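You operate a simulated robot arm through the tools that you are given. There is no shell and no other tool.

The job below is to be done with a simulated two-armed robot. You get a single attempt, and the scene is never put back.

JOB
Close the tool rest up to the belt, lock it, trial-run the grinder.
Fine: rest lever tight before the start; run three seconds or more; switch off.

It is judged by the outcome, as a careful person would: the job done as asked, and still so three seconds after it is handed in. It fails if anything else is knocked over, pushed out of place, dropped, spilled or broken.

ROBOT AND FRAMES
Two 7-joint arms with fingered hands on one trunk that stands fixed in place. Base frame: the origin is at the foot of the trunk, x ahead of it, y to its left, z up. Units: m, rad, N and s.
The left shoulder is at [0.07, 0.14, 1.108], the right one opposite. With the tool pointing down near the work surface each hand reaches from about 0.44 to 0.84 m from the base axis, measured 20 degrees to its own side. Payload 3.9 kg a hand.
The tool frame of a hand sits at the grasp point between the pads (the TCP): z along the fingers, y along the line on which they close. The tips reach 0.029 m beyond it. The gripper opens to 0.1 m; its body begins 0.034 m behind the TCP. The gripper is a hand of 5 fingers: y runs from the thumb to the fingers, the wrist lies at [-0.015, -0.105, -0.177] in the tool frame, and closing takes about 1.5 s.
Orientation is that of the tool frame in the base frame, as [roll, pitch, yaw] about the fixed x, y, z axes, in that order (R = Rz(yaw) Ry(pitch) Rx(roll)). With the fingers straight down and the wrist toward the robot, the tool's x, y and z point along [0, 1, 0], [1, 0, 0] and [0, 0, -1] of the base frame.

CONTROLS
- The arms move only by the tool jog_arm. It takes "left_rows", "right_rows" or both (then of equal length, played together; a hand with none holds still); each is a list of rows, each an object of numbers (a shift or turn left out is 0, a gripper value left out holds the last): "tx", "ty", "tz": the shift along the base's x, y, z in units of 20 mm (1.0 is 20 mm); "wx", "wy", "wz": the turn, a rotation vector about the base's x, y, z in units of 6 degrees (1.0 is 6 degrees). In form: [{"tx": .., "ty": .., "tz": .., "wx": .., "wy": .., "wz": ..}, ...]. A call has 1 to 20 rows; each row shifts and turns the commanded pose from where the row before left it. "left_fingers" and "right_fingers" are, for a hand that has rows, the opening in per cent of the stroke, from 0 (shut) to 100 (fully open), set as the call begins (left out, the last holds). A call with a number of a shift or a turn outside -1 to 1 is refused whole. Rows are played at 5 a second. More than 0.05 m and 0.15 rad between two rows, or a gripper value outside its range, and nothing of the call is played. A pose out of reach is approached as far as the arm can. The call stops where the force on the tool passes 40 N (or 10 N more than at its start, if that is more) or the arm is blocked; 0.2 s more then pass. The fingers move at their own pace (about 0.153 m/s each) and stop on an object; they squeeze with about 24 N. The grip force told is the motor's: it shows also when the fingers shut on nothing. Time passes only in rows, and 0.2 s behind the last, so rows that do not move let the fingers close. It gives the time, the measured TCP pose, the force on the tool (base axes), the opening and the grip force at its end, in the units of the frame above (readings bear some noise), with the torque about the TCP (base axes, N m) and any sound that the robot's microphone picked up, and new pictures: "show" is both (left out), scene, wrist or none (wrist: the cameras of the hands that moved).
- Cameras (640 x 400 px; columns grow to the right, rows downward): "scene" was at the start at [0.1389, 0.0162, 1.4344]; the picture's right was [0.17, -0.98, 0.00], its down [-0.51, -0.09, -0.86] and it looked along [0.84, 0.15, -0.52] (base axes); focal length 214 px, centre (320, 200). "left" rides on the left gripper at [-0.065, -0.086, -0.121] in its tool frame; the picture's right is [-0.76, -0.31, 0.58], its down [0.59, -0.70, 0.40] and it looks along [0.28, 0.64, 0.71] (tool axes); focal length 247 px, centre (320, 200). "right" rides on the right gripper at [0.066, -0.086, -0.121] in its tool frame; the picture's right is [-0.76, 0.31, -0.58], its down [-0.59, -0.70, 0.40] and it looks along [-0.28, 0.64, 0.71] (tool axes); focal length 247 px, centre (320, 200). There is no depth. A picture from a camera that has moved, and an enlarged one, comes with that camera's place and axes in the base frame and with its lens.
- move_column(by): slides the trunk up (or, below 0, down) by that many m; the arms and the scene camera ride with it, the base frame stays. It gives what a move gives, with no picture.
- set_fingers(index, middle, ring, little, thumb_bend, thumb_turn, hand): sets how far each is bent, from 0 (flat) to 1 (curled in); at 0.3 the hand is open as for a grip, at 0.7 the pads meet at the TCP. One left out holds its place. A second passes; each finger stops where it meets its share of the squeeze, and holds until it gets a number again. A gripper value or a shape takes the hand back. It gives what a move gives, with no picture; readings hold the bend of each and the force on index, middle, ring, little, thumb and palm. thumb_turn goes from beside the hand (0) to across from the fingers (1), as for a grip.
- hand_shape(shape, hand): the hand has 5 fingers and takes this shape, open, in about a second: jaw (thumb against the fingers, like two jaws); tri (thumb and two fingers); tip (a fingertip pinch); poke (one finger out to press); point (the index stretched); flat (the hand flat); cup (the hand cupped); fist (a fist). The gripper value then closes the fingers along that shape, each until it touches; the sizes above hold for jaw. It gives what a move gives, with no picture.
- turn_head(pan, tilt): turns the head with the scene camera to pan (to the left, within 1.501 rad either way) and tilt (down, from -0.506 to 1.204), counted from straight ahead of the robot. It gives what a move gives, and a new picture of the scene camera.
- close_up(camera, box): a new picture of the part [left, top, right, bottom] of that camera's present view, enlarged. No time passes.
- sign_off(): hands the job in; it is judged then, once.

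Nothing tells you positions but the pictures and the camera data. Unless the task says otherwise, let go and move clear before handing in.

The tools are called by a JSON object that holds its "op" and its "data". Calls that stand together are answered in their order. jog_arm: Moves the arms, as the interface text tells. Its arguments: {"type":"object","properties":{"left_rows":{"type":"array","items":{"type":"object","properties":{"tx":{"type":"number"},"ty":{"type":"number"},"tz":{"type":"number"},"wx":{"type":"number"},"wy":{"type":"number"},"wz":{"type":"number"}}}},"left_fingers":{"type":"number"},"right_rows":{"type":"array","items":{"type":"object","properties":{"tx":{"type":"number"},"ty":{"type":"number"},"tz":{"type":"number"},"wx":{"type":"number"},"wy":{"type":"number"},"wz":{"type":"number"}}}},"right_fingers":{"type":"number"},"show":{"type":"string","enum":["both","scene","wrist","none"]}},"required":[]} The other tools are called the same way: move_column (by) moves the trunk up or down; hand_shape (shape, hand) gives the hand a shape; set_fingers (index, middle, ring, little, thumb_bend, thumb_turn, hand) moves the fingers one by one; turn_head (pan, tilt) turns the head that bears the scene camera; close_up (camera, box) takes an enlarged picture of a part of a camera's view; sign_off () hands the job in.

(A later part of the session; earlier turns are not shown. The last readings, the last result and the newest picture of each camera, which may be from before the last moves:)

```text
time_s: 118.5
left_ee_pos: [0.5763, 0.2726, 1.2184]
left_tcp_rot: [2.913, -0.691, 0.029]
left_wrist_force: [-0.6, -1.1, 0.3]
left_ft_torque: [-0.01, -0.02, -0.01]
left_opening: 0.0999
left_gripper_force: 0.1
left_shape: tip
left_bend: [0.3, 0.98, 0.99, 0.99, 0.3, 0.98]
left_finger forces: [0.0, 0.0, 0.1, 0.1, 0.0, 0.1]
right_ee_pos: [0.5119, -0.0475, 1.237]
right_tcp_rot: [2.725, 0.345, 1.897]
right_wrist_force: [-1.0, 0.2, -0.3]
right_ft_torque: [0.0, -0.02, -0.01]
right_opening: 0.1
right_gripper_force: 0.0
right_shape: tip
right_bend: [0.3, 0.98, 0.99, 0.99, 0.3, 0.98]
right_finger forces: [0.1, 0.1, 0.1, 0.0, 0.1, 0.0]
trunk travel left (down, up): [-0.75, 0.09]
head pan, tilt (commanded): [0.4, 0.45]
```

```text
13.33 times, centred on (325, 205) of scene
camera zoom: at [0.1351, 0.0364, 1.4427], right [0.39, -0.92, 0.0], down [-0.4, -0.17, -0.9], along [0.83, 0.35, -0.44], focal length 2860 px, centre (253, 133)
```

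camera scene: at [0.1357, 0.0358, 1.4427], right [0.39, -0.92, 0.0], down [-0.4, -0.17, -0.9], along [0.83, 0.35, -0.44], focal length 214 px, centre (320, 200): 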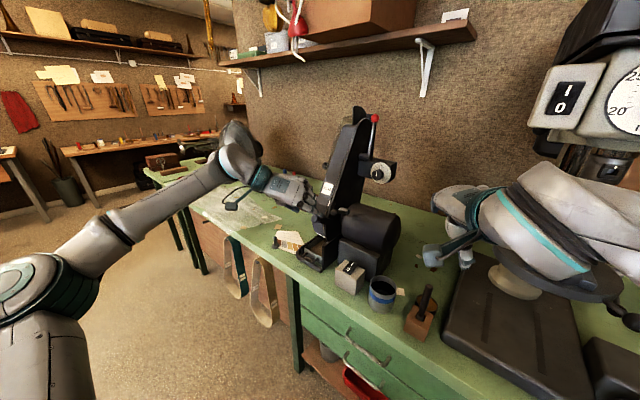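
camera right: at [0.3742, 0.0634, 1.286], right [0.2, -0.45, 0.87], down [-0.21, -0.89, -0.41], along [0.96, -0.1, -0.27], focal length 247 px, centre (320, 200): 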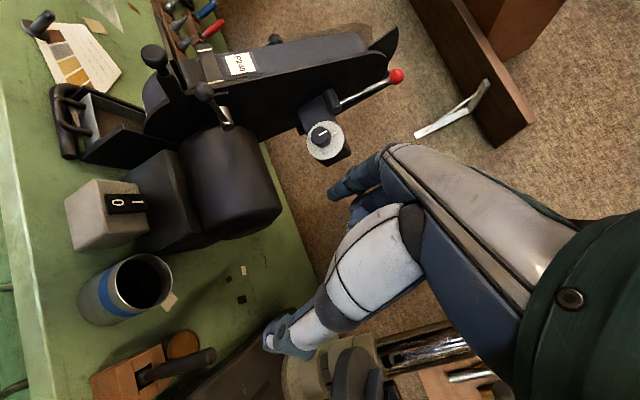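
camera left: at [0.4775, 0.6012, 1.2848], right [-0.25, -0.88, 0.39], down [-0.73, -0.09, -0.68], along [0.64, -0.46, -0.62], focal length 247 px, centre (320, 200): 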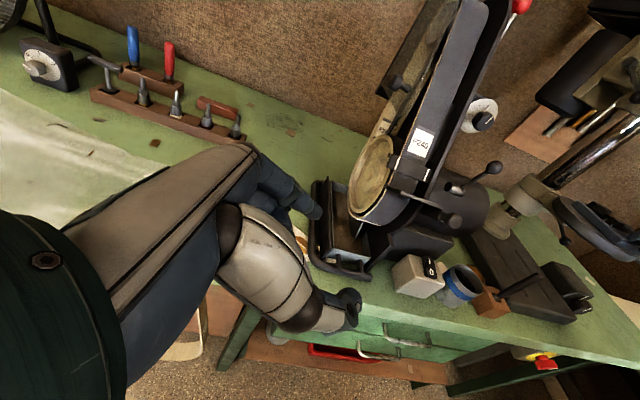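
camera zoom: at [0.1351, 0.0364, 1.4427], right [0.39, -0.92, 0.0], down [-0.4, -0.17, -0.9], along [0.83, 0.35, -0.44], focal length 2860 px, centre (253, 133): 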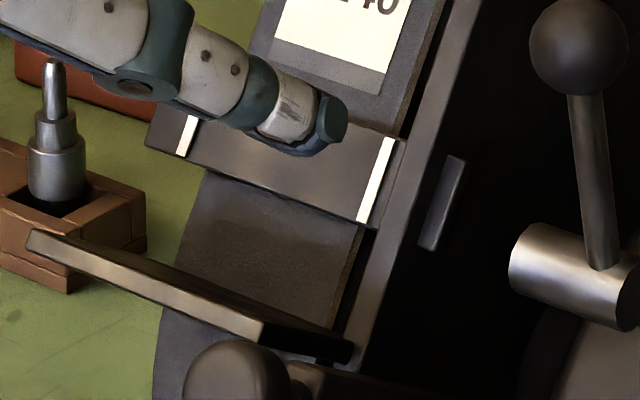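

Rest position unchanged. Now I'll bring the pinch over the upright lever ball, near (0.685, 0.19, 1.19), going up, across, then in.

{"op": "jog_arm", "data": {"left_rows": [{"tz": 0.9}, {"tz": 0.9}, {"tx": 0.65, "ty": -0.66}, {"tx": 0.65, "ty": -0.66}, {"tx": 0.65, "ty": -0.66}, {"tx": 0.65, "ty": -0.66}, {"tx": 0.65, "ty": -0.66, "tz": -0.6}], "left_fingers": 48, "show": "none"}}

{"op": "close_up", "data": {"camera": "left", "box": [240, 140, 440, 360]}}

{"op": "close_up", "data": {"camera": "scene", "box": [290, 150, 390, 225]}}

```text
time_s: 120.1
left_ee_pos: [0.6418, 0.2047, 1.2404]
left_tcp_rot: [2.907, -0.691, 0.032]
left_wrist_force: [-0.1, -0.2, -0.9]
left_ft_torque: [-0.02, 0.01, -0.01]
left_opening: 0.0485
left_gripper_force: 0.0
left_shape: tip
left_bend: [0.45, 0.98, 0.99, 0.99, 0.38, 1.0]
left_finger forces: [0.0, 0.1, 0.0, 0.0, 0.0, 0.0]
right_ee_pos: [0.5122, -0.049, 1.2376]
right_tcp_rot: [2.724, 0.343, 1.901]
right_wrist_force: [0.7, 0.8, 0.3]
right_ft_torque: [-0.03, 0.01, 0.01]
right_opening: 0.1
right_gripper_force: 0.1
right_shape: tip
right_bend: [0.3, 0.98, 0.99, 0.99, 0.3, 0.98]
right_finger forces: [0.0, 0.0, 0.0, 0.0, 0.1, 0.1]
trunk travel left (down, up): [-0.75, 0.09]
head pan, tilt (commanded): [0.4, 0.45]
```

```text
1.82 times, centred on (340, 250) of left
camera zoom: at [0.5245, 0.3126, 1.2753], right [-0.19, 0.16, -0.97], down [0.79, 0.62, -0.05], along [0.59, -0.77, -0.24], focal length 449 px, centre (284, 109)
```

zoom: 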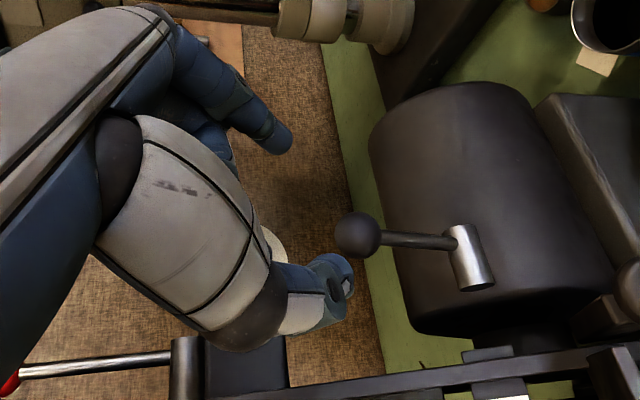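

```text
5.33 times, centred on (340, 188) of scene
camera zoom: at [0.1358, 0.0361, 1.4427], right [0.39, -0.92, 0.0], down [-0.4, -0.17, -0.9], along [0.83, 0.35, -0.44], focal length 1144 px, centre (213, 267)
```

zoom: 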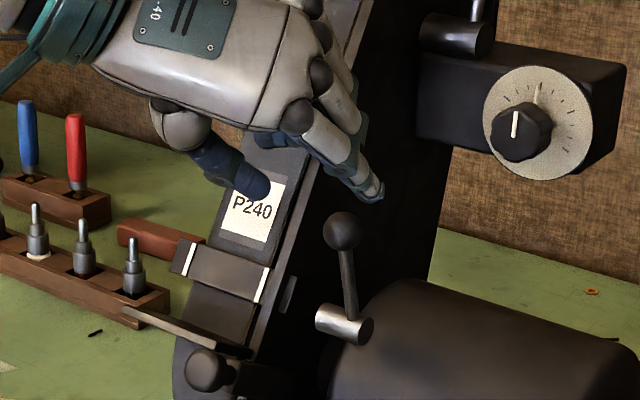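

Aligned with the ball. Advancing 58 mm and closing on it.

{"op": "jog_arm", "data": {"left_rows": [{"tx": 0.392, "ty": -0.097, "tz": -0.436}, {"tx": 0.392, "ty": -0.097, "tz": -0.436}, {"tx": 0.392, "ty": -0.097, "tz": -0.436}, {"tx": 0.392, "ty": -0.097, "tz": -0.436}, {"tx": 0.392, "ty": -0.097, "tz": -0.436}], "show": "none"}}

{"op": "close_up", "data": {"camera": "left", "box": [280, 160, 420, 340]}}

{"op": "jog_arm", "data": {"left_rows": [{}, {}, {}, {}, {}, {}, {}, {}], "left_fingers": 0, "show": "none"}}

{"op": "close_up", "data": {"camera": "left", "box": [280, 160, 420, 340]}}

```text
time_s: 121.3
left_ee_pos: [0.6821, 0.1966, 1.1981]
left_tcp_rot: [2.91, -0.69, 0.029]
left_wrist_force: [-0.5, -1.0, -0.4]
left_ft_torque: [0.02, 0.0, 0.01]
left_opening: 0.0482
left_gripper_force: 0.1
left_shape: tip
left_bend: [0.45, 0.98, 0.99, 0.99, 0.38, 1.0]
left_finger forces: [0.0, 0.1, 0.0, 0.0, 0.0, 0.0]
right_ee_pos: [0.5129, -0.0489, 1.2361]
right_tcp_rot: [2.725, 0.343, 1.899]
right_wrist_force: [0.1, -1.2, -0.4]
right_ft_torque: [-0.01, 0.0, -0.01]
right_opening: 0.0999
right_gripper_force: 0.0
right_shape: tip
right_bend: [0.3, 0.98, 0.99, 0.99, 0.3, 0.98]
right_finger forces: [0.0, 0.1, 0.0, 0.0, 0.0, 0.0]
trunk travel left (down, up): [-0.75, 0.09]
head pan, tilt (commanded): [0.4, 0.45]
```

```text
2.22 times, centred on (350, 250) of left
camera zoom: at [0.5636, 0.3038, 1.2321], right [-0.19, 0.16, -0.97], down [0.79, 0.62, -0.05], along [0.59, -0.77, -0.24], focal length 549 px, centre (253, 89)
```

zoom: 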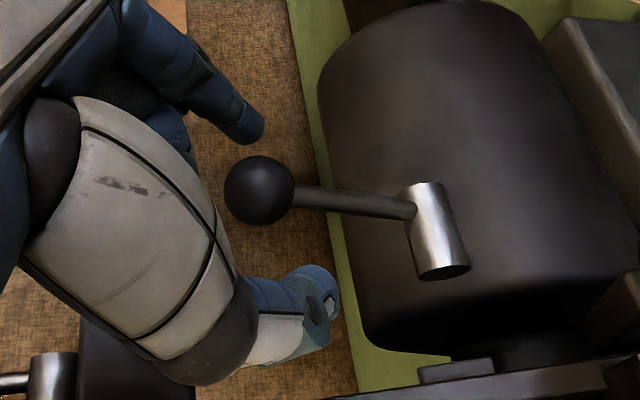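

```text
time_s: 123.1
left_ee_pos: [0.6815, 0.1962, 1.1971]
left_tcp_rot: [2.91, -0.69, 0.029]
left_wrist_force: [0.1, -2.6, -3.6]
left_ft_torque: [0.01, 0.03, 0.03]
left_opening: 0.0133
left_gripper_force: 24.0
left_shape: tip
left_bend: [0.64, 1.0, 1.0, 1.0, 0.59, 1.0]
left_finger forces: [23.5, 0.1, 0.0, 0.0, 20.8, 0.0]
right_ee_pos: [0.512, -0.0479, 1.2377]
right_tcp_rot: [2.725, 0.345, 1.899]
right_wrist_force: [-0.2, 0.1, 0.7]
right_ft_torque: [-0.01, -0.01, -0.01]
right_opening: 0.0997
right_gripper_force: 0.0
right_shape: tip
right_bend: [0.3, 0.98, 0.99, 0.99, 0.3, 0.98]
right_finger forces: [0.0, 0.0, 0.0, 0.0, 0.0, 0.1]
trunk travel left (down, up): [-0.75, 0.09]
head pan, tilt (commanded): [0.4, 0.45]
```

```text
2.22 times, centred on (350, 250) of left
camera zoom: at [0.5638, 0.3034, 1.2318], right [-0.19, 0.16, -0.97], down [0.79, 0.62, -0.05], along [0.59, -0.77, -0.24], focal length 549 px, centre (253, 89)
```

zoom: 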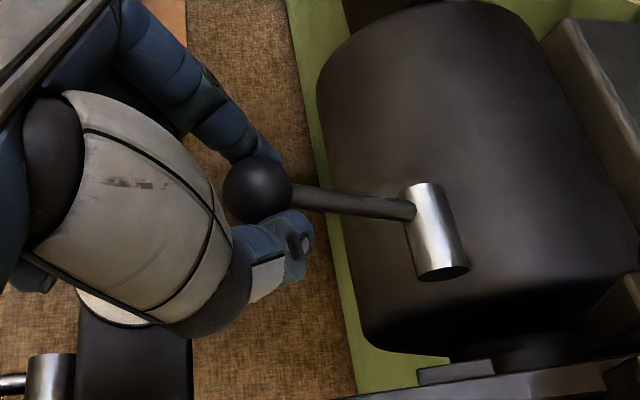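

Gripped. Now swinging the lever back along its arc toward the tight stop.

{"op": "jog_arm", "data": {"left_rows": [{"tx": -0.292, "ty": 0.088, "tz": -0.105}, {"tx": -0.268, "ty": 0.081, "tz": -0.125}, {"tx": -0.254, "ty": 0.077, "tz": -0.15}, {"tx": -0.239, "ty": 0.0725, "tz": -0.175}, {"tx": -0.225, "ty": 0.068, "tz": -0.195}, {"tx": -0.2105, "ty": 0.064, "tz": -0.215}, {"tx": -0.191, "ty": 0.058, "tz": -0.23}, {"tx": -0.1675, "ty": 0.051, "tz": -0.25}], "show": "none"}}

{"op": "close_up", "data": {"camera": "left", "box": [280, 160, 420, 340]}}

{"op": "close_up", "data": {"camera": "right", "box": [60, 0, 340, 200]}}

```text
time_s: 124.9
left_ee_pos: [0.6437, 0.2072, 1.1705]
left_tcp_rot: [2.909, -0.689, 0.031]
left_wrist_force: [4.3, -3.8, -0.1]
left_ft_torque: [-0.17, -0.15, 0.02]
left_opening: 0.0124
left_gripper_force: 23.9
left_shape: tip
left_bend: [0.64, 1.0, 1.0, 1.0, 0.59, 1.0]
left_finger forces: [22.3, 0.1, 0.2, 0.0, 21.7, 0.0]
right_ee_pos: [0.5125, -0.0487, 1.2371]
right_tcp_rot: [2.726, 0.343, 1.901]
right_wrist_force: [0.3, 0.6, 0.6]
right_ft_torque: [0.02, -0.02, -0.02]
right_opening: 0.0999
right_gripper_force: 0.0
right_shape: tip
right_bend: [0.3, 0.98, 0.99, 0.99, 0.3, 0.98]
right_finger forces: [0.1, 0.0, 0.1, 0.0, 0.0, 0.1]
trunk travel left (down, up): [-0.75, 0.09]
head pan, tilt (commanded): [0.4, 0.45]
```

```text
2.22 times, centred on (350, 250) of left
camera zoom: at [0.527, 0.3137, 1.2032], right [-0.19, 0.16, -0.97], down [0.79, 0.62, -0.05], along [0.59, -0.77, -0.24], focal length 549 px, centre (253, 89)
```

zoom: 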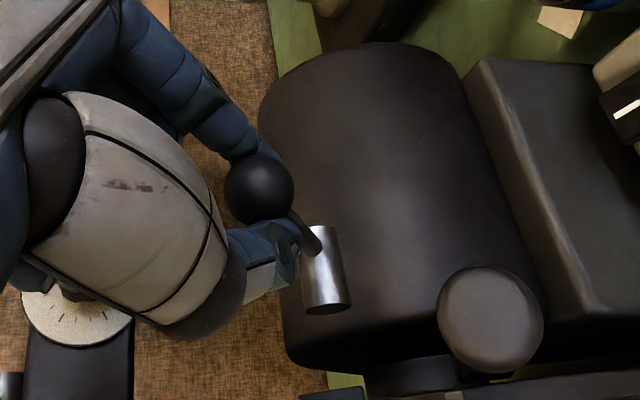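

```text
2.00 times, centred on (200, 100) of right
camera zoom: at [0.3637, -0.008, 1.2862], right [0.2, -0.45, 0.87], down [-0.21, -0.89, -0.41], along [0.96, -0.1, -0.27], focal length 494 px, centre (560, 400)
```

zoom: 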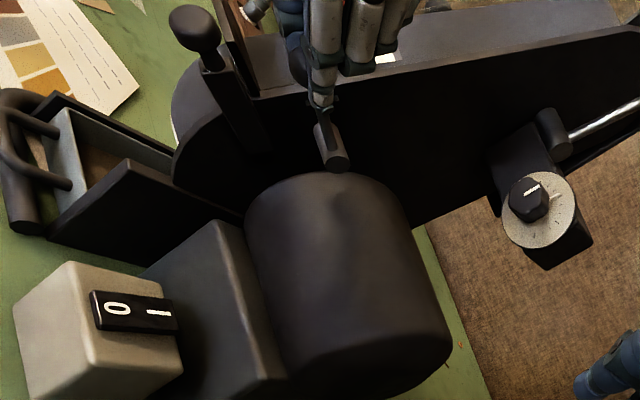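

{"op": "jog_arm", "data": {"left_rows": [{"tx": -0.148, "ty": 0.045, "tz": -0.26}, {"tx": -0.124, "ty": 0.038, "tz": -0.28}, {"tx": -0.067, "ty": 0.02, "tz": -0.17}, {"tx": -0.033, "ty": 0.01, "tz": -0.094}], "show": "none"}}

{"op": "jog_arm", "data": {"left_rows": [{"tx": -0.033, "ty": 0.01, "tz": -0.094}, {"tx": -0.033, "ty": 0.01, "tz": -0.094}], "show": "none"}}

{"op": "close_up", "data": {"camera": "left", "box": [280, 160, 420, 340]}}

{"op": "close_up", "data": {"camera": "right", "box": [60, 0, 340, 200]}}

```text
time_s: 125.9
left_ee_pos: [0.6357, 0.208, 1.1531]
left_tcp_rot: [2.913, -0.691, 0.029]
left_wrist_force: [6.3, -2.8, 5.7]
left_ft_torque: [-0.21, -0.19, 0.04]
left_opening: 0.012
left_gripper_force: 24.4
left_shape: tip
left_bend: [0.64, 1.0, 1.0, 1.0, 0.72, 1.0]
left_finger forces: [22.7, 0.0, 0.0, 0.1, 20.9, 0.0]
right_ee_pos: [0.5107, -0.0497, 1.2361]
right_tcp_rot: [2.726, 0.343, 1.9]
right_wrist_force: [0.1, 0.5, 1.2]
right_ft_torque: [0.01, -0.01, 0.01]
right_opening: 0.0995
right_gripper_force: 0.0
right_shape: tip
right_bend: [0.3, 0.98, 0.99, 0.99, 0.3, 0.98]
right_finger forces: [0.0, 0.1, 0.0, 0.0, 0.0, 0.1]
trunk travel left (down, up): [-0.75, 0.09]
head pan, tilt (commanded): [0.4, 0.45]
```

```text
time_s: 126.5
left_ee_pos: [0.6356, 0.2081, 1.1502]
left_tcp_rot: [2.909, -0.693, 0.033]
left_wrist_force: [10.3, -3.4, 11.8]
left_ft_torque: [-0.21, -0.28, 0.1]
left_opening: 0.0123
left_gripper_force: 24.1
left_shape: tip
left_bend: [0.64, 1.0, 1.0, 1.0, 0.72, 1.0]
left_finger forces: [20.7, 0.0, 0.0, 0.0, 19.9, 0.0]
right_ee_pos: [0.512, -0.0492, 1.237]
right_tcp_rot: [2.725, 0.343, 1.902]
right_wrist_force: [0.3, -0.6, 0.0]
right_ft_torque: [-0.01, -0.01, 0.01]
right_opening: 0.0998
right_gripper_force: 0.0
right_shape: tip
right_bend: [0.3, 0.98, 0.99, 0.99, 0.3, 0.98]
right_finger forces: [0.0, 0.0, 0.0, 0.1, 0.0, 0.1]
trunk travel left (down, up): [-0.75, 0.09]
head pan, tilt (commanded): [0.4, 0.45]
```

```text
2.22 times, centred on (350, 250) of left
camera zoom: at [0.5182, 0.3162, 1.1843], right [-0.18, 0.16, -0.97], down [0.79, 0.62, -0.05], along [0.59, -0.77, -0.24], focal length 549 px, centre (253, 89)
```

zoom: 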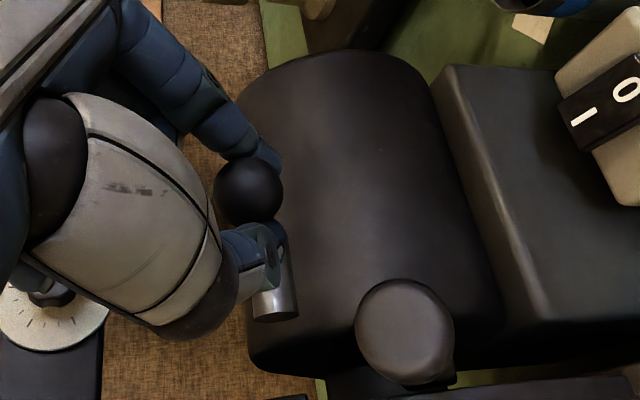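

```text
2.00 times, centred on (200, 100) of right
camera zoom: at [0.3633, -0.0088, 1.2865], right [0.2, -0.45, 0.87], down [-0.21, -0.89, -0.41], along [0.96, -0.1, -0.27], focal length 494 px, centre (560, 400)
```

zoom: 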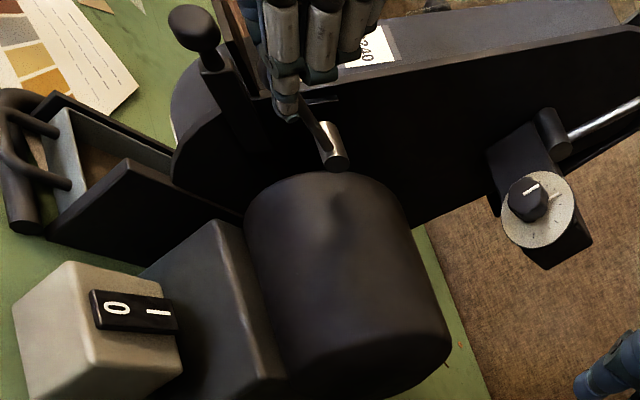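

The lever is at its lower stop again with about 15 N on it. I'll release and check its angle against the starting picture.

{"op": "jog_arm", "data": {"left_rows": [{}, {}, {}, {}, {}], "left_fingers": 52, "show": "none"}}

{"op": "jog_arm", "data": {"left_rows": [{"tx": -0.5, "ty": 0.15, "tz": 0.6}, {"tx": -0.5, "ty": 0.15, "tz": 0.6}, {"tx": -0.5, "ty": 0.15, "tz": 0.6}, {"tx": -0.5, "ty": 0.8, "tz": 0.4}, {"tx": -0.5, "ty": 0.8}, {"tx": -0.5, "ty": 0.8}], "show": "none"}}

{"op": "close_up", "data": {"camera": "scene", "box": [300, 195, 345, 230]}}

{"op": "close_up", "data": {"camera": "right", "box": [60, 0, 340, 200]}}

```text
time_s: 127.7
left_ee_pos: [0.6359, 0.2089, 1.1497]
left_tcp_rot: [2.909, -0.689, 0.032]
left_wrist_force: [0.1, 0.5, 1.0]
left_ft_torque: [0.03, 0.01, -0.01]
left_opening: 0.0518
left_gripper_force: 0.2
left_shape: tip
left_bend: [0.45, 0.98, 0.99, 0.99, 0.33, 1.0]
left_finger forces: [0.1, 0.0, 0.0, 0.0, 0.1, 0.0]
right_ee_pos: [0.5104, -0.0489, 1.237]
right_tcp_rot: [2.724, 0.345, 1.896]
right_wrist_force: [-0.5, -1.1, -0.8]
right_ft_torque: [-0.01, 0.04, 0.01]
right_opening: 0.0999
right_gripper_force: 0.0
right_shape: tip
right_bend: [0.3, 0.98, 0.99, 0.99, 0.3, 0.98]
right_finger forces: [0.0, 0.0, 0.1, 0.0, 0.0, 0.1]
trunk travel left (down, up): [-0.75, 0.09]
head pan, tilt (commanded): [0.4, 0.45]
```

```text
time_s: 129.1
left_ee_pos: [0.5744, 0.2668, 1.193]
left_tcp_rot: [2.91, -0.689, 0.032]
left_wrist_force: [0.6, -0.2, 0.7]
left_ft_torque: [-0.01, -0.02, 0.0]
left_opening: 0.0517
left_gripper_force: 0.1
left_shape: tip
left_bend: [0.45, 0.98, 0.99, 0.99, 0.33, 1.0]
left_finger forces: [0.1, 0.1, 0.0, 0.0, 0.0, 0.1]
right_ee_pos: [0.5107, -0.0481, 1.2377]
right_tcp_rot: [2.726, 0.344, 1.899]
right_wrist_force: [1.2, -0.6, 0.0]
right_ft_torque: [0.01, 0.0, -0.01]
right_opening: 0.0997
right_gripper_force: 0.1
right_shape: tip
right_bend: [0.3, 0.98, 0.99, 0.99, 0.3, 0.98]
right_finger forces: [0.0, 0.1, 0.0, 0.1, 0.1, 0.0]
trunk travel left (down, up): [-0.75, 0.09]
head pan, tilt (commanded): [0.4, 0.45]
```

```text
11.43 times, centred on (322, 212) of scene
camera zoom: at [0.1343, 0.037, 1.4428], right [0.39, -0.92, 0.0], down [-0.4, -0.17, -0.9], along [0.83, 0.35, -0.43], focal length 2451 px, centre (291, 57)
```

zoom: 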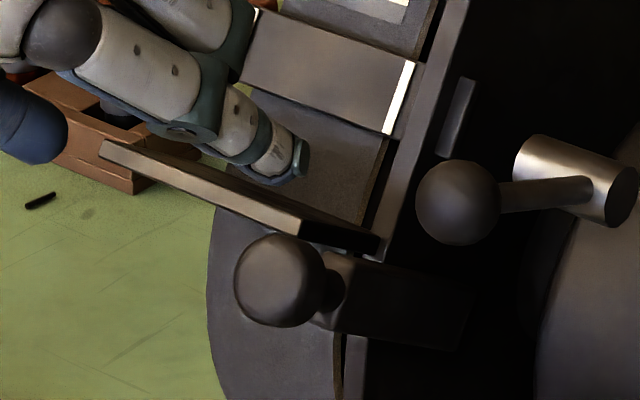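

```text
2.00 times, centred on (200, 100) of right
camera zoom: at [0.362, -0.0068, 1.2868], right [0.2, -0.45, 0.87], down [-0.21, -0.89, -0.41], along [0.96, -0.1, -0.27], focal length 494 px, centre (560, 400)
```

zoom: 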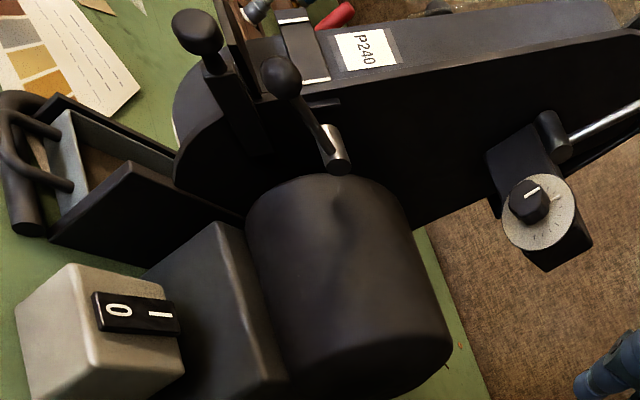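

The lever is back exactly at its original (tight) angle, and the rest stays moved in. Now for the rocker: the "I" end is about (0.653, 0.144, 0.969). I'll clear the left hand and shape the right index for pressing.

{"op": "jog_arm", "data": {"left_rows": [{"tx": -0.6, "ty": 0.9, "tz": 0.3}, {"tx": -0.6, "ty": 0.9, "tz": 0.3}, {"tx": -0.6, "ty": 0.9}, {"tx": -0.6, "ty": 0.9}, {"ty": 0.9}, {"ty": 0.9}], "show": "none"}}

{"op": "hand_shape", "data": {"hand": "right", "shape": "poke"}}

{"op": "set_fingers", "data": {"hand": "right", "middle": 1.0}}

{"op": "close_up", "data": {"camera": "right", "box": [240, 130, 440, 350]}}

{"op": "close_up", "data": {"camera": "scene", "box": [300, 190, 345, 225]}}

```text
time_s: 130.5
left_ee_pos: [0.5254, 0.375, 1.2058]
left_tcp_rot: [2.908, -0.688, 0.031]
left_wrist_force: [0.2, 0.7, -0.2]
left_ft_torque: [-0.04, 0.01, 0.04]
left_opening: 0.0519
left_gripper_force: 0.1
left_shape: tip
left_bend: [0.45, 0.98, 0.99, 0.99, 0.33, 1.0]
left_finger forces: [0.0, 0.1, 0.0, 0.1, 0.0, 0.1]
right_ee_pos: [0.5101, -0.0482, 1.2361]
right_tcp_rot: [2.726, 0.345, 1.899]
right_wrist_force: [-0.8, 0.6, -0.9]
right_ft_torque: [-0.01, 0.0, 0.0]
right_opening: 0.0999
right_gripper_force: 0.0
right_shape: tip
right_bend: [0.3, 0.98, 0.99, 0.99, 0.3, 0.98]
right_finger forces: [0.0, 0.0, 0.0, 0.0, 0.0, 0.0]
trunk travel left (down, up): [-0.75, 0.09]
head pan, tilt (commanded): [0.4, 0.45]
```

```text
time_s: 131.4
left_ee_pos: [0.5271, 0.375, 1.2041]
left_tcp_rot: [2.91, -0.691, 0.03]
left_wrist_force: [-0.5, 0.2, 0.0]
left_ft_torque: [0.01, 0.01, 0.03]
left_opening: 0.0517
left_gripper_force: 0.1
left_shape: tip
left_bend: [0.45, 0.98, 0.99, 0.99, 0.33, 1.0]
left_finger forces: [0.0, 0.0, 0.1, 0.0, 0.0, 0.1]
right_ee_pos: [0.5106, -0.0484, 1.2365]
right_tcp_rot: [2.725, 0.343, 1.899]
right_wrist_force: [0.2, 0.6, -0.2]
right_ft_torque: [0.0, 0.02, 0.02]
right_opening: 0.0
right_gripper_force: 0.0
right_shape: poke
right_bend: [0.7, 0.7, 0.99, 0.99, 1.0, 1.0]
right_finger forces: [0.0, 0.1, 0.1, 0.0, 0.0, 0.1]
trunk travel left (down, up): [-0.75, 0.09]
head pan, tilt (commanded): [0.4, 0.45]
```

```text
time_s: 132.4
left_ee_pos: [0.5274, 0.3757, 1.2062]
left_tcp_rot: [2.911, -0.69, 0.029]
left_wrist_force: [0.0, 0.2, -0.5]
left_ft_torque: [0.01, 0.0, 0.01]
left_opening: 0.0517
left_gripper_force: 0.1
left_shape: tip
left_bend: [0.45, 0.98, 0.99, 0.99, 0.33, 1.0]
left_finger forces: [0.1, 0.0, 0.0, 0.0, 0.0, 0.0]
right_ee_pos: [0.5107, -0.0498, 1.236]
right_tcp_rot: [2.725, 0.344, 1.9]
right_wrist_force: [0.2, 0.0, -0.1]
right_ft_torque: [0.02, 0.0, 0.0]
right_opening: 0.025
right_gripper_force: 0.0
right_shape: fingers
right_bend: [0.7, 1.0, 0.99, 0.99, 1.0, 1.0]
right_finger forces: [0.1, 0.0, 0.0, 0.0, 0.0, 0.1]
trunk travel left (down, up): [-0.75, 0.09]
head pan, tilt (commanded): [0.4, 0.45]
```

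```text
1.82 times, centred on (340, 240) of right
camera zoom: at [0.3626, -0.0074, 1.2866], right [0.2, -0.45, 0.87], down [-0.21, -0.89, -0.41], along [0.96, -0.1, -0.27], focal length 449 px, centre (284, 127)
```

zoom: 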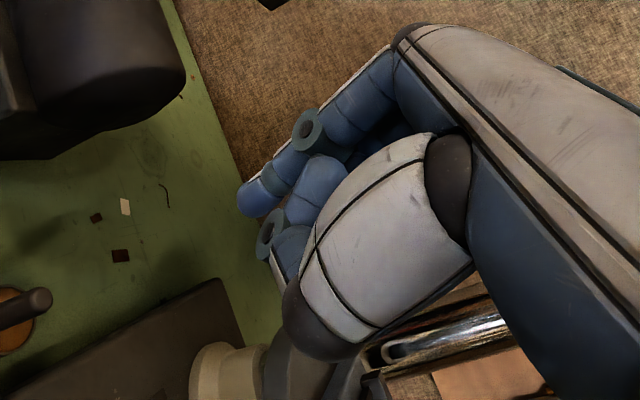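

```text
11.43 times, centred on (322, 208) of scene
camera zoom: at [0.135, 0.0364, 1.4427], right [0.39, -0.92, 0.0], down [-0.4, -0.17, -0.9], along [0.83, 0.35, -0.44], focal length 2451 px, centre (291, 114)
```

zoom: 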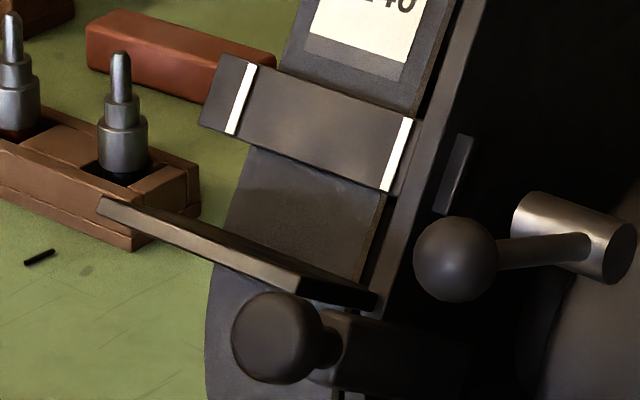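

The lever and rest are as I left them. I'll bring the right index down on the right side, below the lever's height, toward the switch.

{"op": "jog_arm", "data": {"right_rows": [{"tx": 0.357, "ty": 0.571, "tz": -0.98}, {"tx": 0.357, "ty": 0.571, "tz": -0.98}, {"tx": 0.357, "ty": 0.571, "tz": -0.98}, {"tx": 0.357, "ty": 0.571, "tz": -0.98}, {"tx": 0.357, "ty": 0.571, "tz": -0.98}, {"tx": 0.357, "ty": 0.571, "tz": -0.98}, {"tx": 0.357, "ty": 0.571, "tz": -0.98}, {"tx": 0.67, "ty": 0.5, "tz": -0.83}, {"tx": 0.67, "ty": 0.5, "tz": -0.83}, {"tx": 0.67, "ty": 0.5, "tz": -0.83}], "show": "both"}}

{"op": "close_up", "data": {"camera": "scene", "box": [310, 200, 430, 310]}}

```text
time_s: 134.6
left_ee_pos: [0.5271, 0.3758, 1.2058]
left_tcp_rot: [2.907, -0.69, 0.033]
left_wrist_force: [0.2, -0.8, -0.4]
left_ft_torque: [-0.04, -0.01, -0.01]
left_opening: 0.0517
left_gripper_force: 0.0
left_shape: tip
left_bend: [0.45, 0.98, 0.99, 0.99, 0.33, 1.0]
left_finger forces: [0.1, 0.0, 0.0, 0.1, 0.0, 0.1]
right_ee_pos: [0.6018, 0.0626, 1.0491]
right_tcp_rot: [2.725, 0.344, 1.897]
right_wrist_force: [0.0, 0.1, 0.4]
right_ft_torque: [-0.02, 0.03, 0.01]
right_opening: 0.0251
right_gripper_force: 0.0
right_shape: fingers
right_bend: [0.7, 1.0, 0.99, 0.99, 1.0, 1.0]
right_finger forces: [0.1, 0.0, 0.0, 0.0, 0.0, 0.1]
trunk travel left (down, up): [-0.75, 0.09]
head pan, tilt (commanded): [0.4, 0.45]
camera scene: at [0.1358, 0.0372, 1.4426], right [0.39, -0.92, 0.0], down [-0.4, -0.17, -0.9], along [0.83, 0.35, -0.44], focal length 214 px, centre (320, 200)
camera right: at [0.4542, 0.1035, 1.0988], right [0.2, -0.45, 0.87], down [-0.21, -0.89, -0.41], along [0.96, -0.1, -0.27], focal length 247 px, centre (320, 200)
```

scene: 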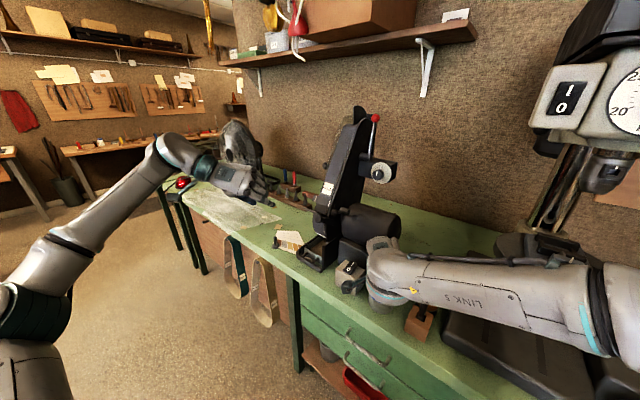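
right: 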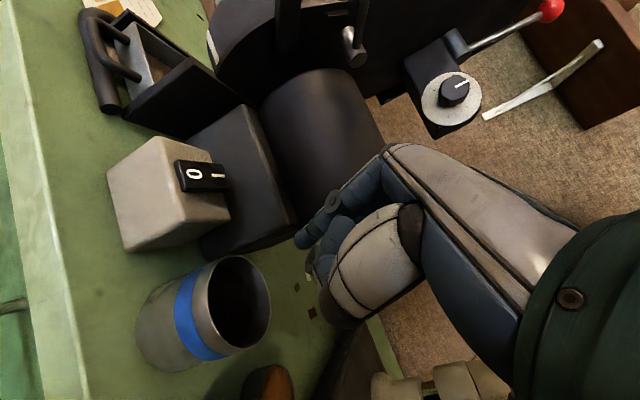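

```text
3.64 times, centred on (370, 255) of scene
camera zoom: at [0.1358, 0.0372, 1.4426], right [0.39, -0.92, 0.0], down [-0.4, -0.17, -0.9], along [0.83, 0.35, -0.44], focal length 780 px, centre (138, 0)
```

zoom: 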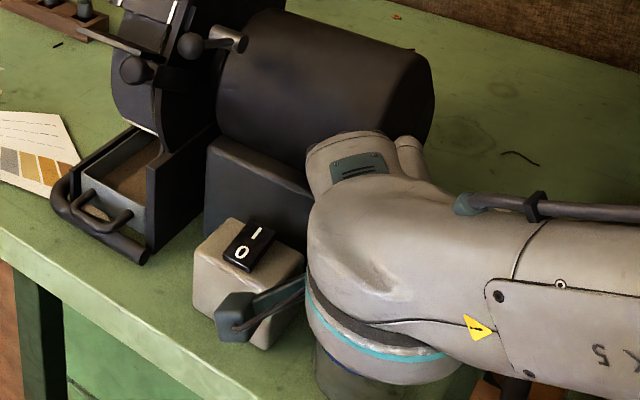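

The switch box, mug and motor are all clear of the hand. I'll slide left to hover the fingertip about 3 cm above the "I" end.

{"op": "jog_arm", "data": {"right_rows": [{"tx": 0.54, "ty": 0.975, "tz": -0.1}, {"tx": 0.54, "ty": 0.975, "tz": -0.1}, {"tx": 0.54, "ty": 0.975, "tz": -0.1}, {"tx": 0.54, "ty": 0.975, "tz": -0.1}], "show": "wrist"}}

{"op": "close_up", "data": {"camera": "right", "box": [180, 130, 380, 290]}}

{"op": "close_up", "data": {"camera": "scene", "box": [310, 200, 430, 310]}}

{"op": "close_up", "data": {"camera": "left", "box": [320, 0, 640, 300]}}

```text
time_s: 135.6
left_ee_pos: [0.5272, 0.3762, 1.2036]
left_tcp_rot: [2.91, -0.69, 0.029]
left_wrist_force: [-0.2, -0.2, -0.3]
left_ft_torque: [0.02, 0.0, 0.0]
left_opening: 0.0517
left_gripper_force: 0.0
left_shape: tip
left_bend: [0.45, 0.98, 0.99, 0.99, 0.33, 1.0]
left_finger forces: [0.0, 0.0, 0.0, 0.0, 0.0, 0.0]
right_ee_pos: [0.6437, 0.1403, 1.0417]
right_tcp_rot: [2.725, 0.345, 1.899]
right_wrist_force: [-0.4, 0.2, 0.7]
right_ft_torque: [-0.02, -0.05, -0.01]
right_opening: 0.0252
right_gripper_force: 0.1
right_shape: fingers
right_bend: [0.7, 1.0, 0.99, 0.99, 1.0, 1.0]
right_finger forces: [0.0, 0.0, 0.0, 0.0, 0.0, 0.0]
trunk travel left (down, up): [-0.75, 0.09]
head pan, tilt (commanded): [0.4, 0.45]
camera right: at [0.4966, 0.1815, 1.0915], right [0.2, -0.45, 0.87], down [-0.21, -0.89, -0.41], along [0.96, -0.1, -0.27], focal length 247 px, centre (320, 200)
```

right: 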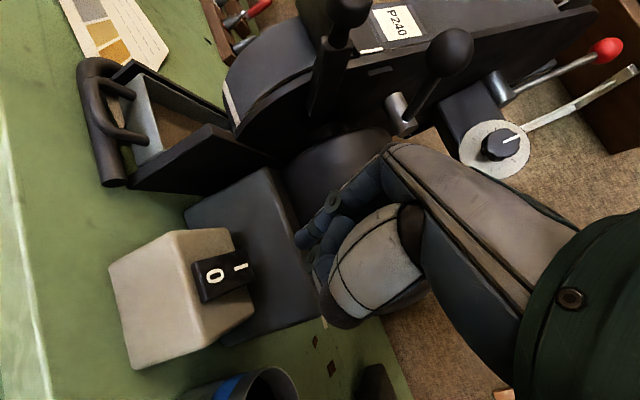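

```text
2.50 times, centred on (280, 210) of right
camera zoom: at [0.4966, 0.1815, 1.0915], right [0.2, -0.45, 0.87], down [-0.21, -0.89, -0.41], along [0.96, -0.1, -0.27], focal length 617 px, centre (420, 175)
```

zoom: 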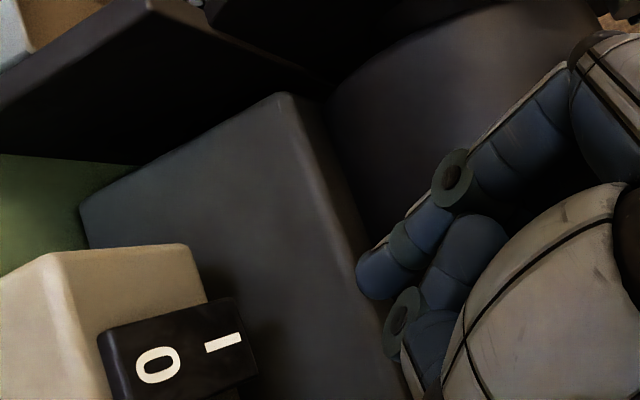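

```text
3.64 times, centred on (370, 255) of scene
camera zoom: at [0.1357, 0.0378, 1.4426], right [0.39, -0.92, 0.0], down [-0.4, -0.17, -0.9], along [0.83, 0.35, -0.44], focal length 780 px, centre (138, 0)
```

zoom: 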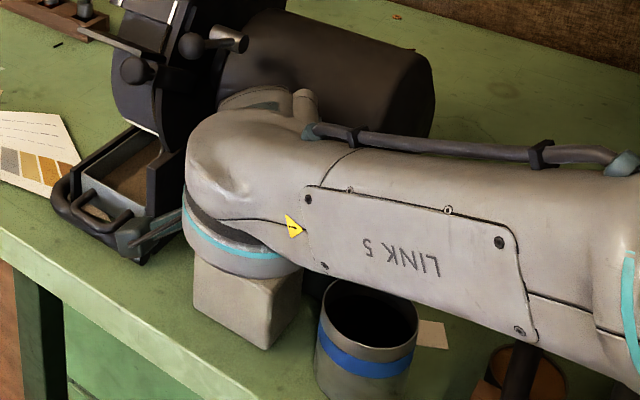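

```text
1.33 times, centred on (480, 150) of left
camera zoom: at [0.4099, 0.4836, 1.2387], right [-0.19, 0.16, -0.97], down [0.79, 0.62, -0.05], along [0.59, -0.77, -0.24], focal length 329 px, centre (107, 267)
```

zoom: 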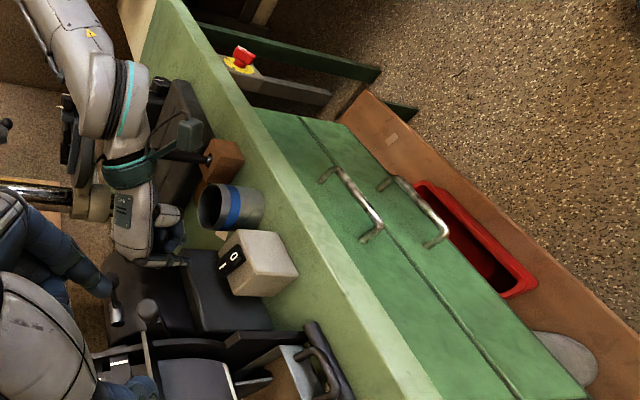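

The fingertip is directly above the "I" end, about 5 cm up. I'll lower most of the way, then press in small steps.

{"op": "jog_arm", "data": {"right_rows": [{"tz": -0.5}, {"tz": -0.5}, {"tz": -0.5}, {"tz": -0.4}], "show": "none"}}

{"op": "close_up", "data": {"camera": "right", "box": [200, 150, 380, 310]}}

{"op": "close_up", "data": {"camera": "left", "box": [350, 150, 470, 240]}}

```text
time_s: 136.6
left_ee_pos: [0.5271, 0.3752, 1.2051]
left_tcp_rot: [2.909, -0.689, 0.031]
left_wrist_force: [-0.5, -0.6, 0.0]
left_ft_torque: [0.01, 0.05, 0.0]
left_opening: 0.0518
left_gripper_force: 0.0
left_shape: tip
left_bend: [0.45, 0.98, 0.99, 0.99, 0.33, 1.0]
left_finger forces: [0.0, 0.0, 0.1, 0.1, 0.0, 0.0]
right_ee_pos: [0.6446, 0.1399, 1.003]
right_tcp_rot: [2.725, 0.345, 1.898]
right_wrist_force: [0.4, -0.7, 0.4]
right_ft_torque: [0.01, 0.03, -0.04]
right_opening: 0.025
right_gripper_force: 0.1
right_shape: fingers
right_bend: [0.7, 1.0, 0.99, 0.99, 1.0, 1.0]
right_finger forces: [0.0, 0.0, 0.0, 0.1, 0.0, 0.0]
trunk travel left (down, up): [-0.75, 0.09]
head pan, tilt (commanded): [0.4, 0.45]
```

```text
2.50 times, centred on (290, 230) of right
camera zoom: at [0.4958, 0.1807, 1.0528], right [0.2, -0.45, 0.87], down [-0.21, -0.89, -0.41], along [0.96, -0.1, -0.27], focal length 617 px, centre (395, 125)
```

zoom: 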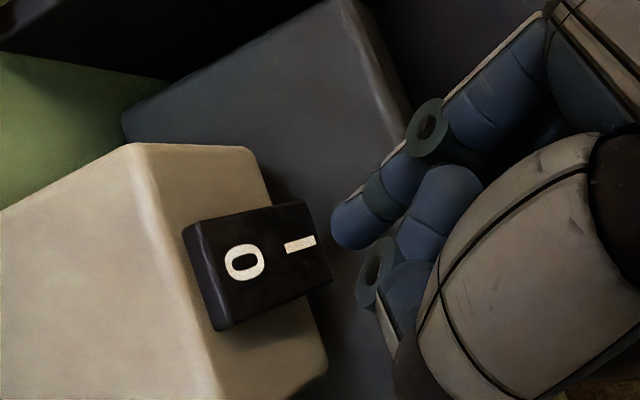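

```text
4.44 times, centred on (410, 195) of left
camera zoom: at [0.4095, 0.4826, 1.2393], right [-0.19, 0.16, -0.97], down [0.79, 0.62, -0.05], along [0.59, -0.77, -0.24], focal length 1098 px, centre (-80, 222)
```

zoom: 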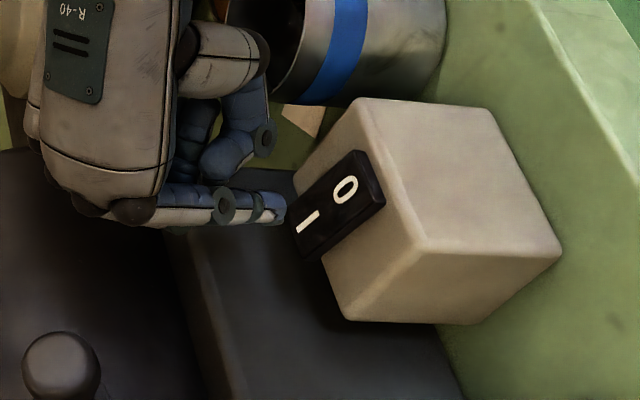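

The tip is about 5 mm short of the "I" mark. I'll shift it forward a little and then press down in 2 mm steps.

{"op": "jog_arm", "data": {"right_rows": [{"tx": 0.4, "ty": 0.05}, {"tz": -0.1}, {"tz": -0.1}, {"tz": -0.1}, {"tz": -0.1}], "show": "none"}}

{"op": "close_up", "data": {"camera": "left", "box": [350, 150, 470, 240]}}

```text
time_s: 137.8
left_ee_pos: [0.5263, 0.3751, 1.2045]
left_tcp_rot: [2.908, -0.689, 0.031]
left_wrist_force: [0.5, -0.5, 0.4]
left_ft_torque: [0.0, 0.03, -0.06]
left_opening: 0.0516
left_gripper_force: 0.0
left_shape: tip
left_bend: [0.45, 0.98, 0.99, 0.99, 0.33, 1.0]
left_finger forces: [0.0, 0.1, 0.0, 0.1, 0.0, 0.1]
right_ee_pos: [0.6527, 0.1403, 0.9959]
right_tcp_rot: [2.724, 0.345, 1.899]
right_wrist_force: [0.2, -0.7, 0.0]
right_ft_torque: [-0.01, 0.0, 0.04]
right_opening: 0.0253
right_gripper_force: 0.0
right_shape: fingers
right_bend: [0.7, 1.0, 0.99, 0.99, 1.0, 1.0]
right_finger forces: [0.1, 0.0, 0.1, 0.0, 0.0, 0.0]
trunk travel left (down, up): [-0.75, 0.09]
head pan, tilt (commanded): [0.4, 0.45]
```

```text
4.44 times, centred on (410, 195) of left
camera zoom: at [0.4091, 0.4823, 1.2395], right [-0.19, 0.16, -0.97], down [0.79, 0.62, -0.05], along [0.59, -0.77, -0.24], focal length 1098 px, centre (-80, 222)
```

zoom: 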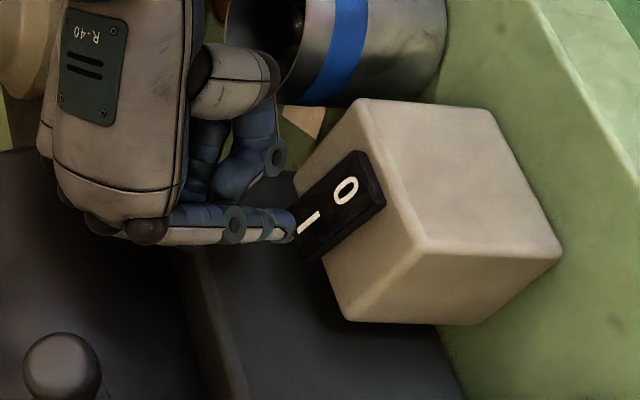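

{"op": "jog_arm", "data": {"right_rows": [{"tz": -0.1}, {"tz": -0.1}, {"tz": -0.1}], "show": "none"}}

{"op": "close_up", "data": {"camera": "left", "box": [350, 150, 470, 240]}}

```text
time_s: 138.6
left_ee_pos: [0.5262, 0.3749, 1.2048]
left_tcp_rot: [2.909, -0.692, 0.033]
left_wrist_force: [-0.3, -0.1, -0.2]
left_ft_torque: [0.03, 0.03, -0.02]
left_opening: 0.0516
left_gripper_force: 0.1
left_shape: tip
left_bend: [0.45, 0.98, 0.99, 0.99, 0.33, 1.0]
left_finger forces: [0.1, 0.0, 0.0, 0.0, 0.0, 0.1]
right_ee_pos: [0.6528, 0.1415, 0.9901]
right_tcp_rot: [2.726, 0.344, 1.9]
right_wrist_force: [-0.1, -0.1, -0.9]
right_ft_torque: [-0.01, 0.02, 0.0]
right_opening: 0.0249
right_gripper_force: 0.1
right_shape: fingers
right_bend: [0.7, 1.0, 0.99, 0.99, 1.0, 1.0]
right_finger forces: [0.1, 0.1, 0.0, 0.0, 0.0, 0.0]
trunk travel left (down, up): [-0.75, 0.09]
head pan, tilt (commanded): [0.4, 0.45]
```

```text
4.44 times, centred on (410, 195) of left
camera zoom: at [0.4092, 0.4824, 1.2395], right [-0.19, 0.16, -0.97], down [0.79, 0.62, -0.05], along [0.59, -0.77, -0.24], focal length 1098 px, centre (-80, 222)
```

zoom: 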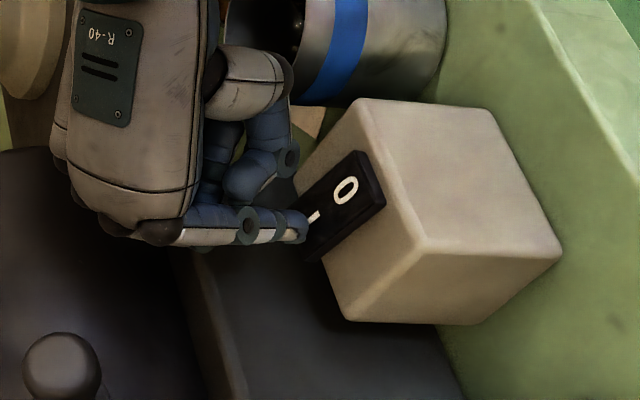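

{"op": "jog_arm", "data": {"right_rows": [{"tz": -0.1}, {"tz": -0.1}], "show": "none"}}

{"op": "close_up", "data": {"camera": "left", "box": [350, 150, 470, 240]}}

{"op": "close_up", "data": {"camera": "right", "box": [200, 150, 380, 310]}}

```text
time_s: 139.2
left_ee_pos: [0.526, 0.3757, 1.2045]
left_tcp_rot: [2.911, -0.689, 0.03]
left_wrist_force: [-0.2, -0.9, -0.9]
left_ft_torque: [0.02, 0.01, 0.0]
left_opening: 0.0517
left_gripper_force: 0.1
left_shape: tip
left_bend: [0.45, 0.98, 0.99, 0.99, 0.33, 1.0]
left_finger forces: [0.1, 0.0, 0.0, 0.0, 0.1, 0.0]
right_ee_pos: [0.6523, 0.1408, 0.9848]
right_tcp_rot: [2.725, 0.343, 1.899]
right_wrist_force: [-0.1, 0.7, 0.0]
right_ft_torque: [0.01, -0.02, -0.01]
right_opening: 0.025
right_gripper_force: 0.0
right_shape: fingers
right_bend: [0.7, 1.0, 0.99, 0.99, 1.0, 1.0]
right_finger forces: [0.0, 0.0, 0.0, 0.0, 0.0, 0.0]
trunk travel left (down, up): [-0.75, 0.09]
head pan, tilt (commanded): [0.4, 0.45]
```

```text
4.44 times, centred on (410, 195) of left
camera zoom: at [0.4095, 0.4825, 1.2393], right [-0.19, 0.16, -0.97], down [0.79, 0.62, -0.05], along [0.59, -0.77, -0.24], focal length 1098 px, centre (-80, 222)
```

zoom: 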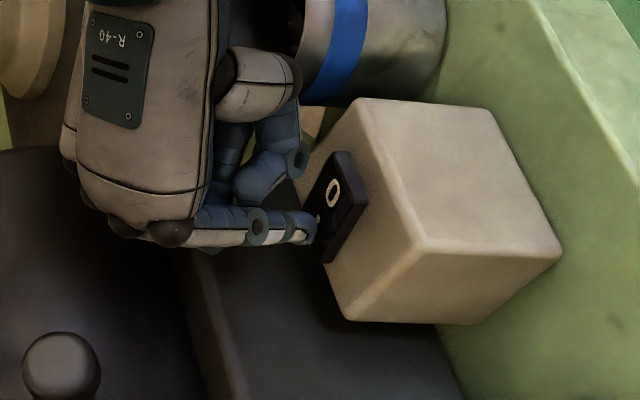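

```text
2.50 times, centred on (290, 230) of right
camera zoom: at [0.5044, 0.1817, 1.0349], right [0.2, -0.45, 0.87], down [-0.21, -0.89, -0.41], along [0.96, -0.1, -0.27], focal length 617 px, centre (395, 125)
```

zoom: 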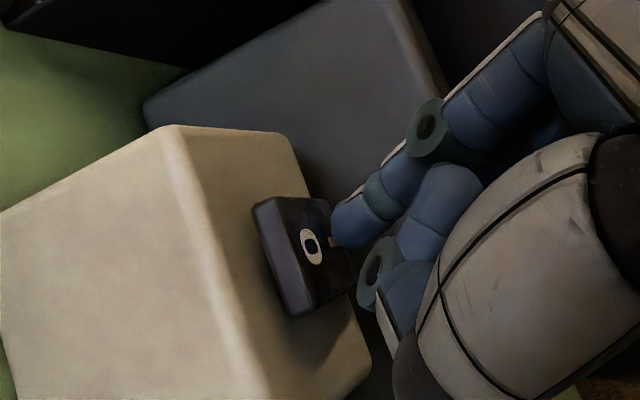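

The rocker has flipped: the "I" end is down. I'll lift off slightly and let time pass while checking for the sound of it running.

{"op": "jog_arm", "data": {"right_rows": [{"tz": 0.5}, {"tz": 0.5}, {}, {}, {}], "show": "both"}}

{"op": "close_up", "data": {"camera": "left", "box": [350, 150, 470, 240]}}

```text
time_s: 140.4
left_ee_pos: [0.5271, 0.3759, 1.2048]
left_tcp_rot: [2.912, -0.69, 0.028]
left_wrist_force: [0.2, 0.6, -0.2]
left_ft_torque: [0.02, -0.01, 0.01]
left_opening: 0.0517
left_gripper_force: 0.1
left_shape: tip
left_bend: [0.45, 0.98, 0.99, 0.99, 0.33, 1.0]
left_finger forces: [0.0, 0.1, 0.0, 0.1, 0.0, 0.0]
right_ee_pos: [0.6521, 0.1401, 1.0053]
right_tcp_rot: [2.726, 0.344, 1.899]
right_wrist_force: [-0.2, -0.2, 0.0]
right_ft_torque: [0.0, -0.02, 0.0]
right_opening: 0.0248
right_gripper_force: 0.0
right_shape: fingers
right_bend: [0.7, 1.0, 0.99, 0.99, 1.0, 1.0]
right_finger forces: [0.1, 0.0, 0.0, 0.0, 0.0, 0.1]
trunk travel left (down, up): [-0.75, 0.09]
head pan, tilt (commanded): [0.4, 0.45]
camera scene: at [0.135, 0.0364, 1.4427], right [0.39, -0.92, 0.0], down [-0.4, -0.17, -0.9], along [0.83, 0.35, -0.44], focal length 214 px, centre (320, 200)
camera right: at [0.504, 0.1815, 1.0553], right [0.2, -0.45, 0.87], down [-0.21, -0.89, -0.41], along [0.96, -0.1, -0.27], focal length 247 px, centre (320, 200)
```

scene: 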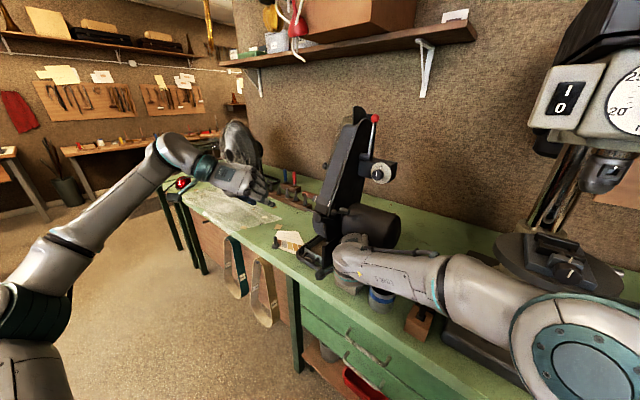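
right: 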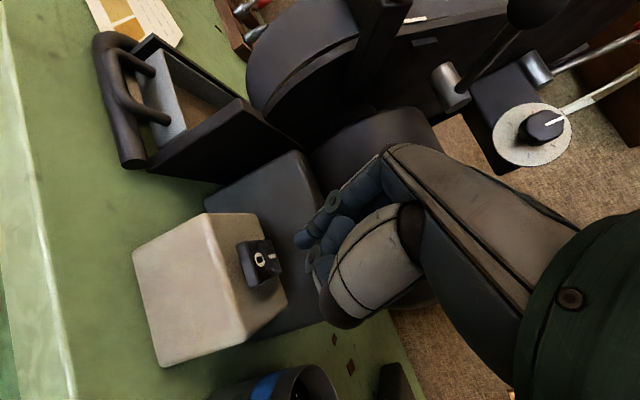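

```text
4.44 times, centred on (410, 195) of left
camera zoom: at [0.4092, 0.4823, 1.2395], right [-0.19, 0.16, -0.97], down [0.79, 0.62, -0.05], along [0.59, -0.77, -0.24], focal length 1098 px, centre (-80, 222)
```

zoom: 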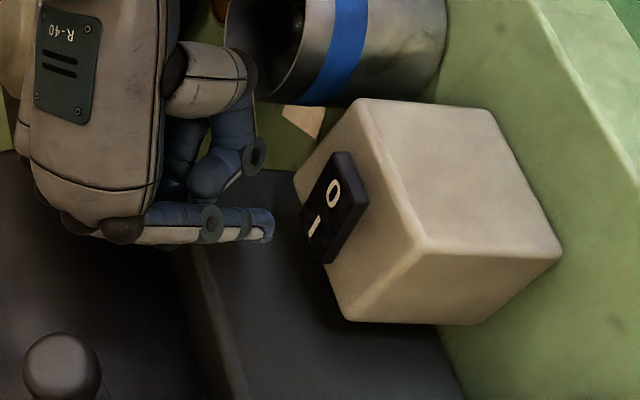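

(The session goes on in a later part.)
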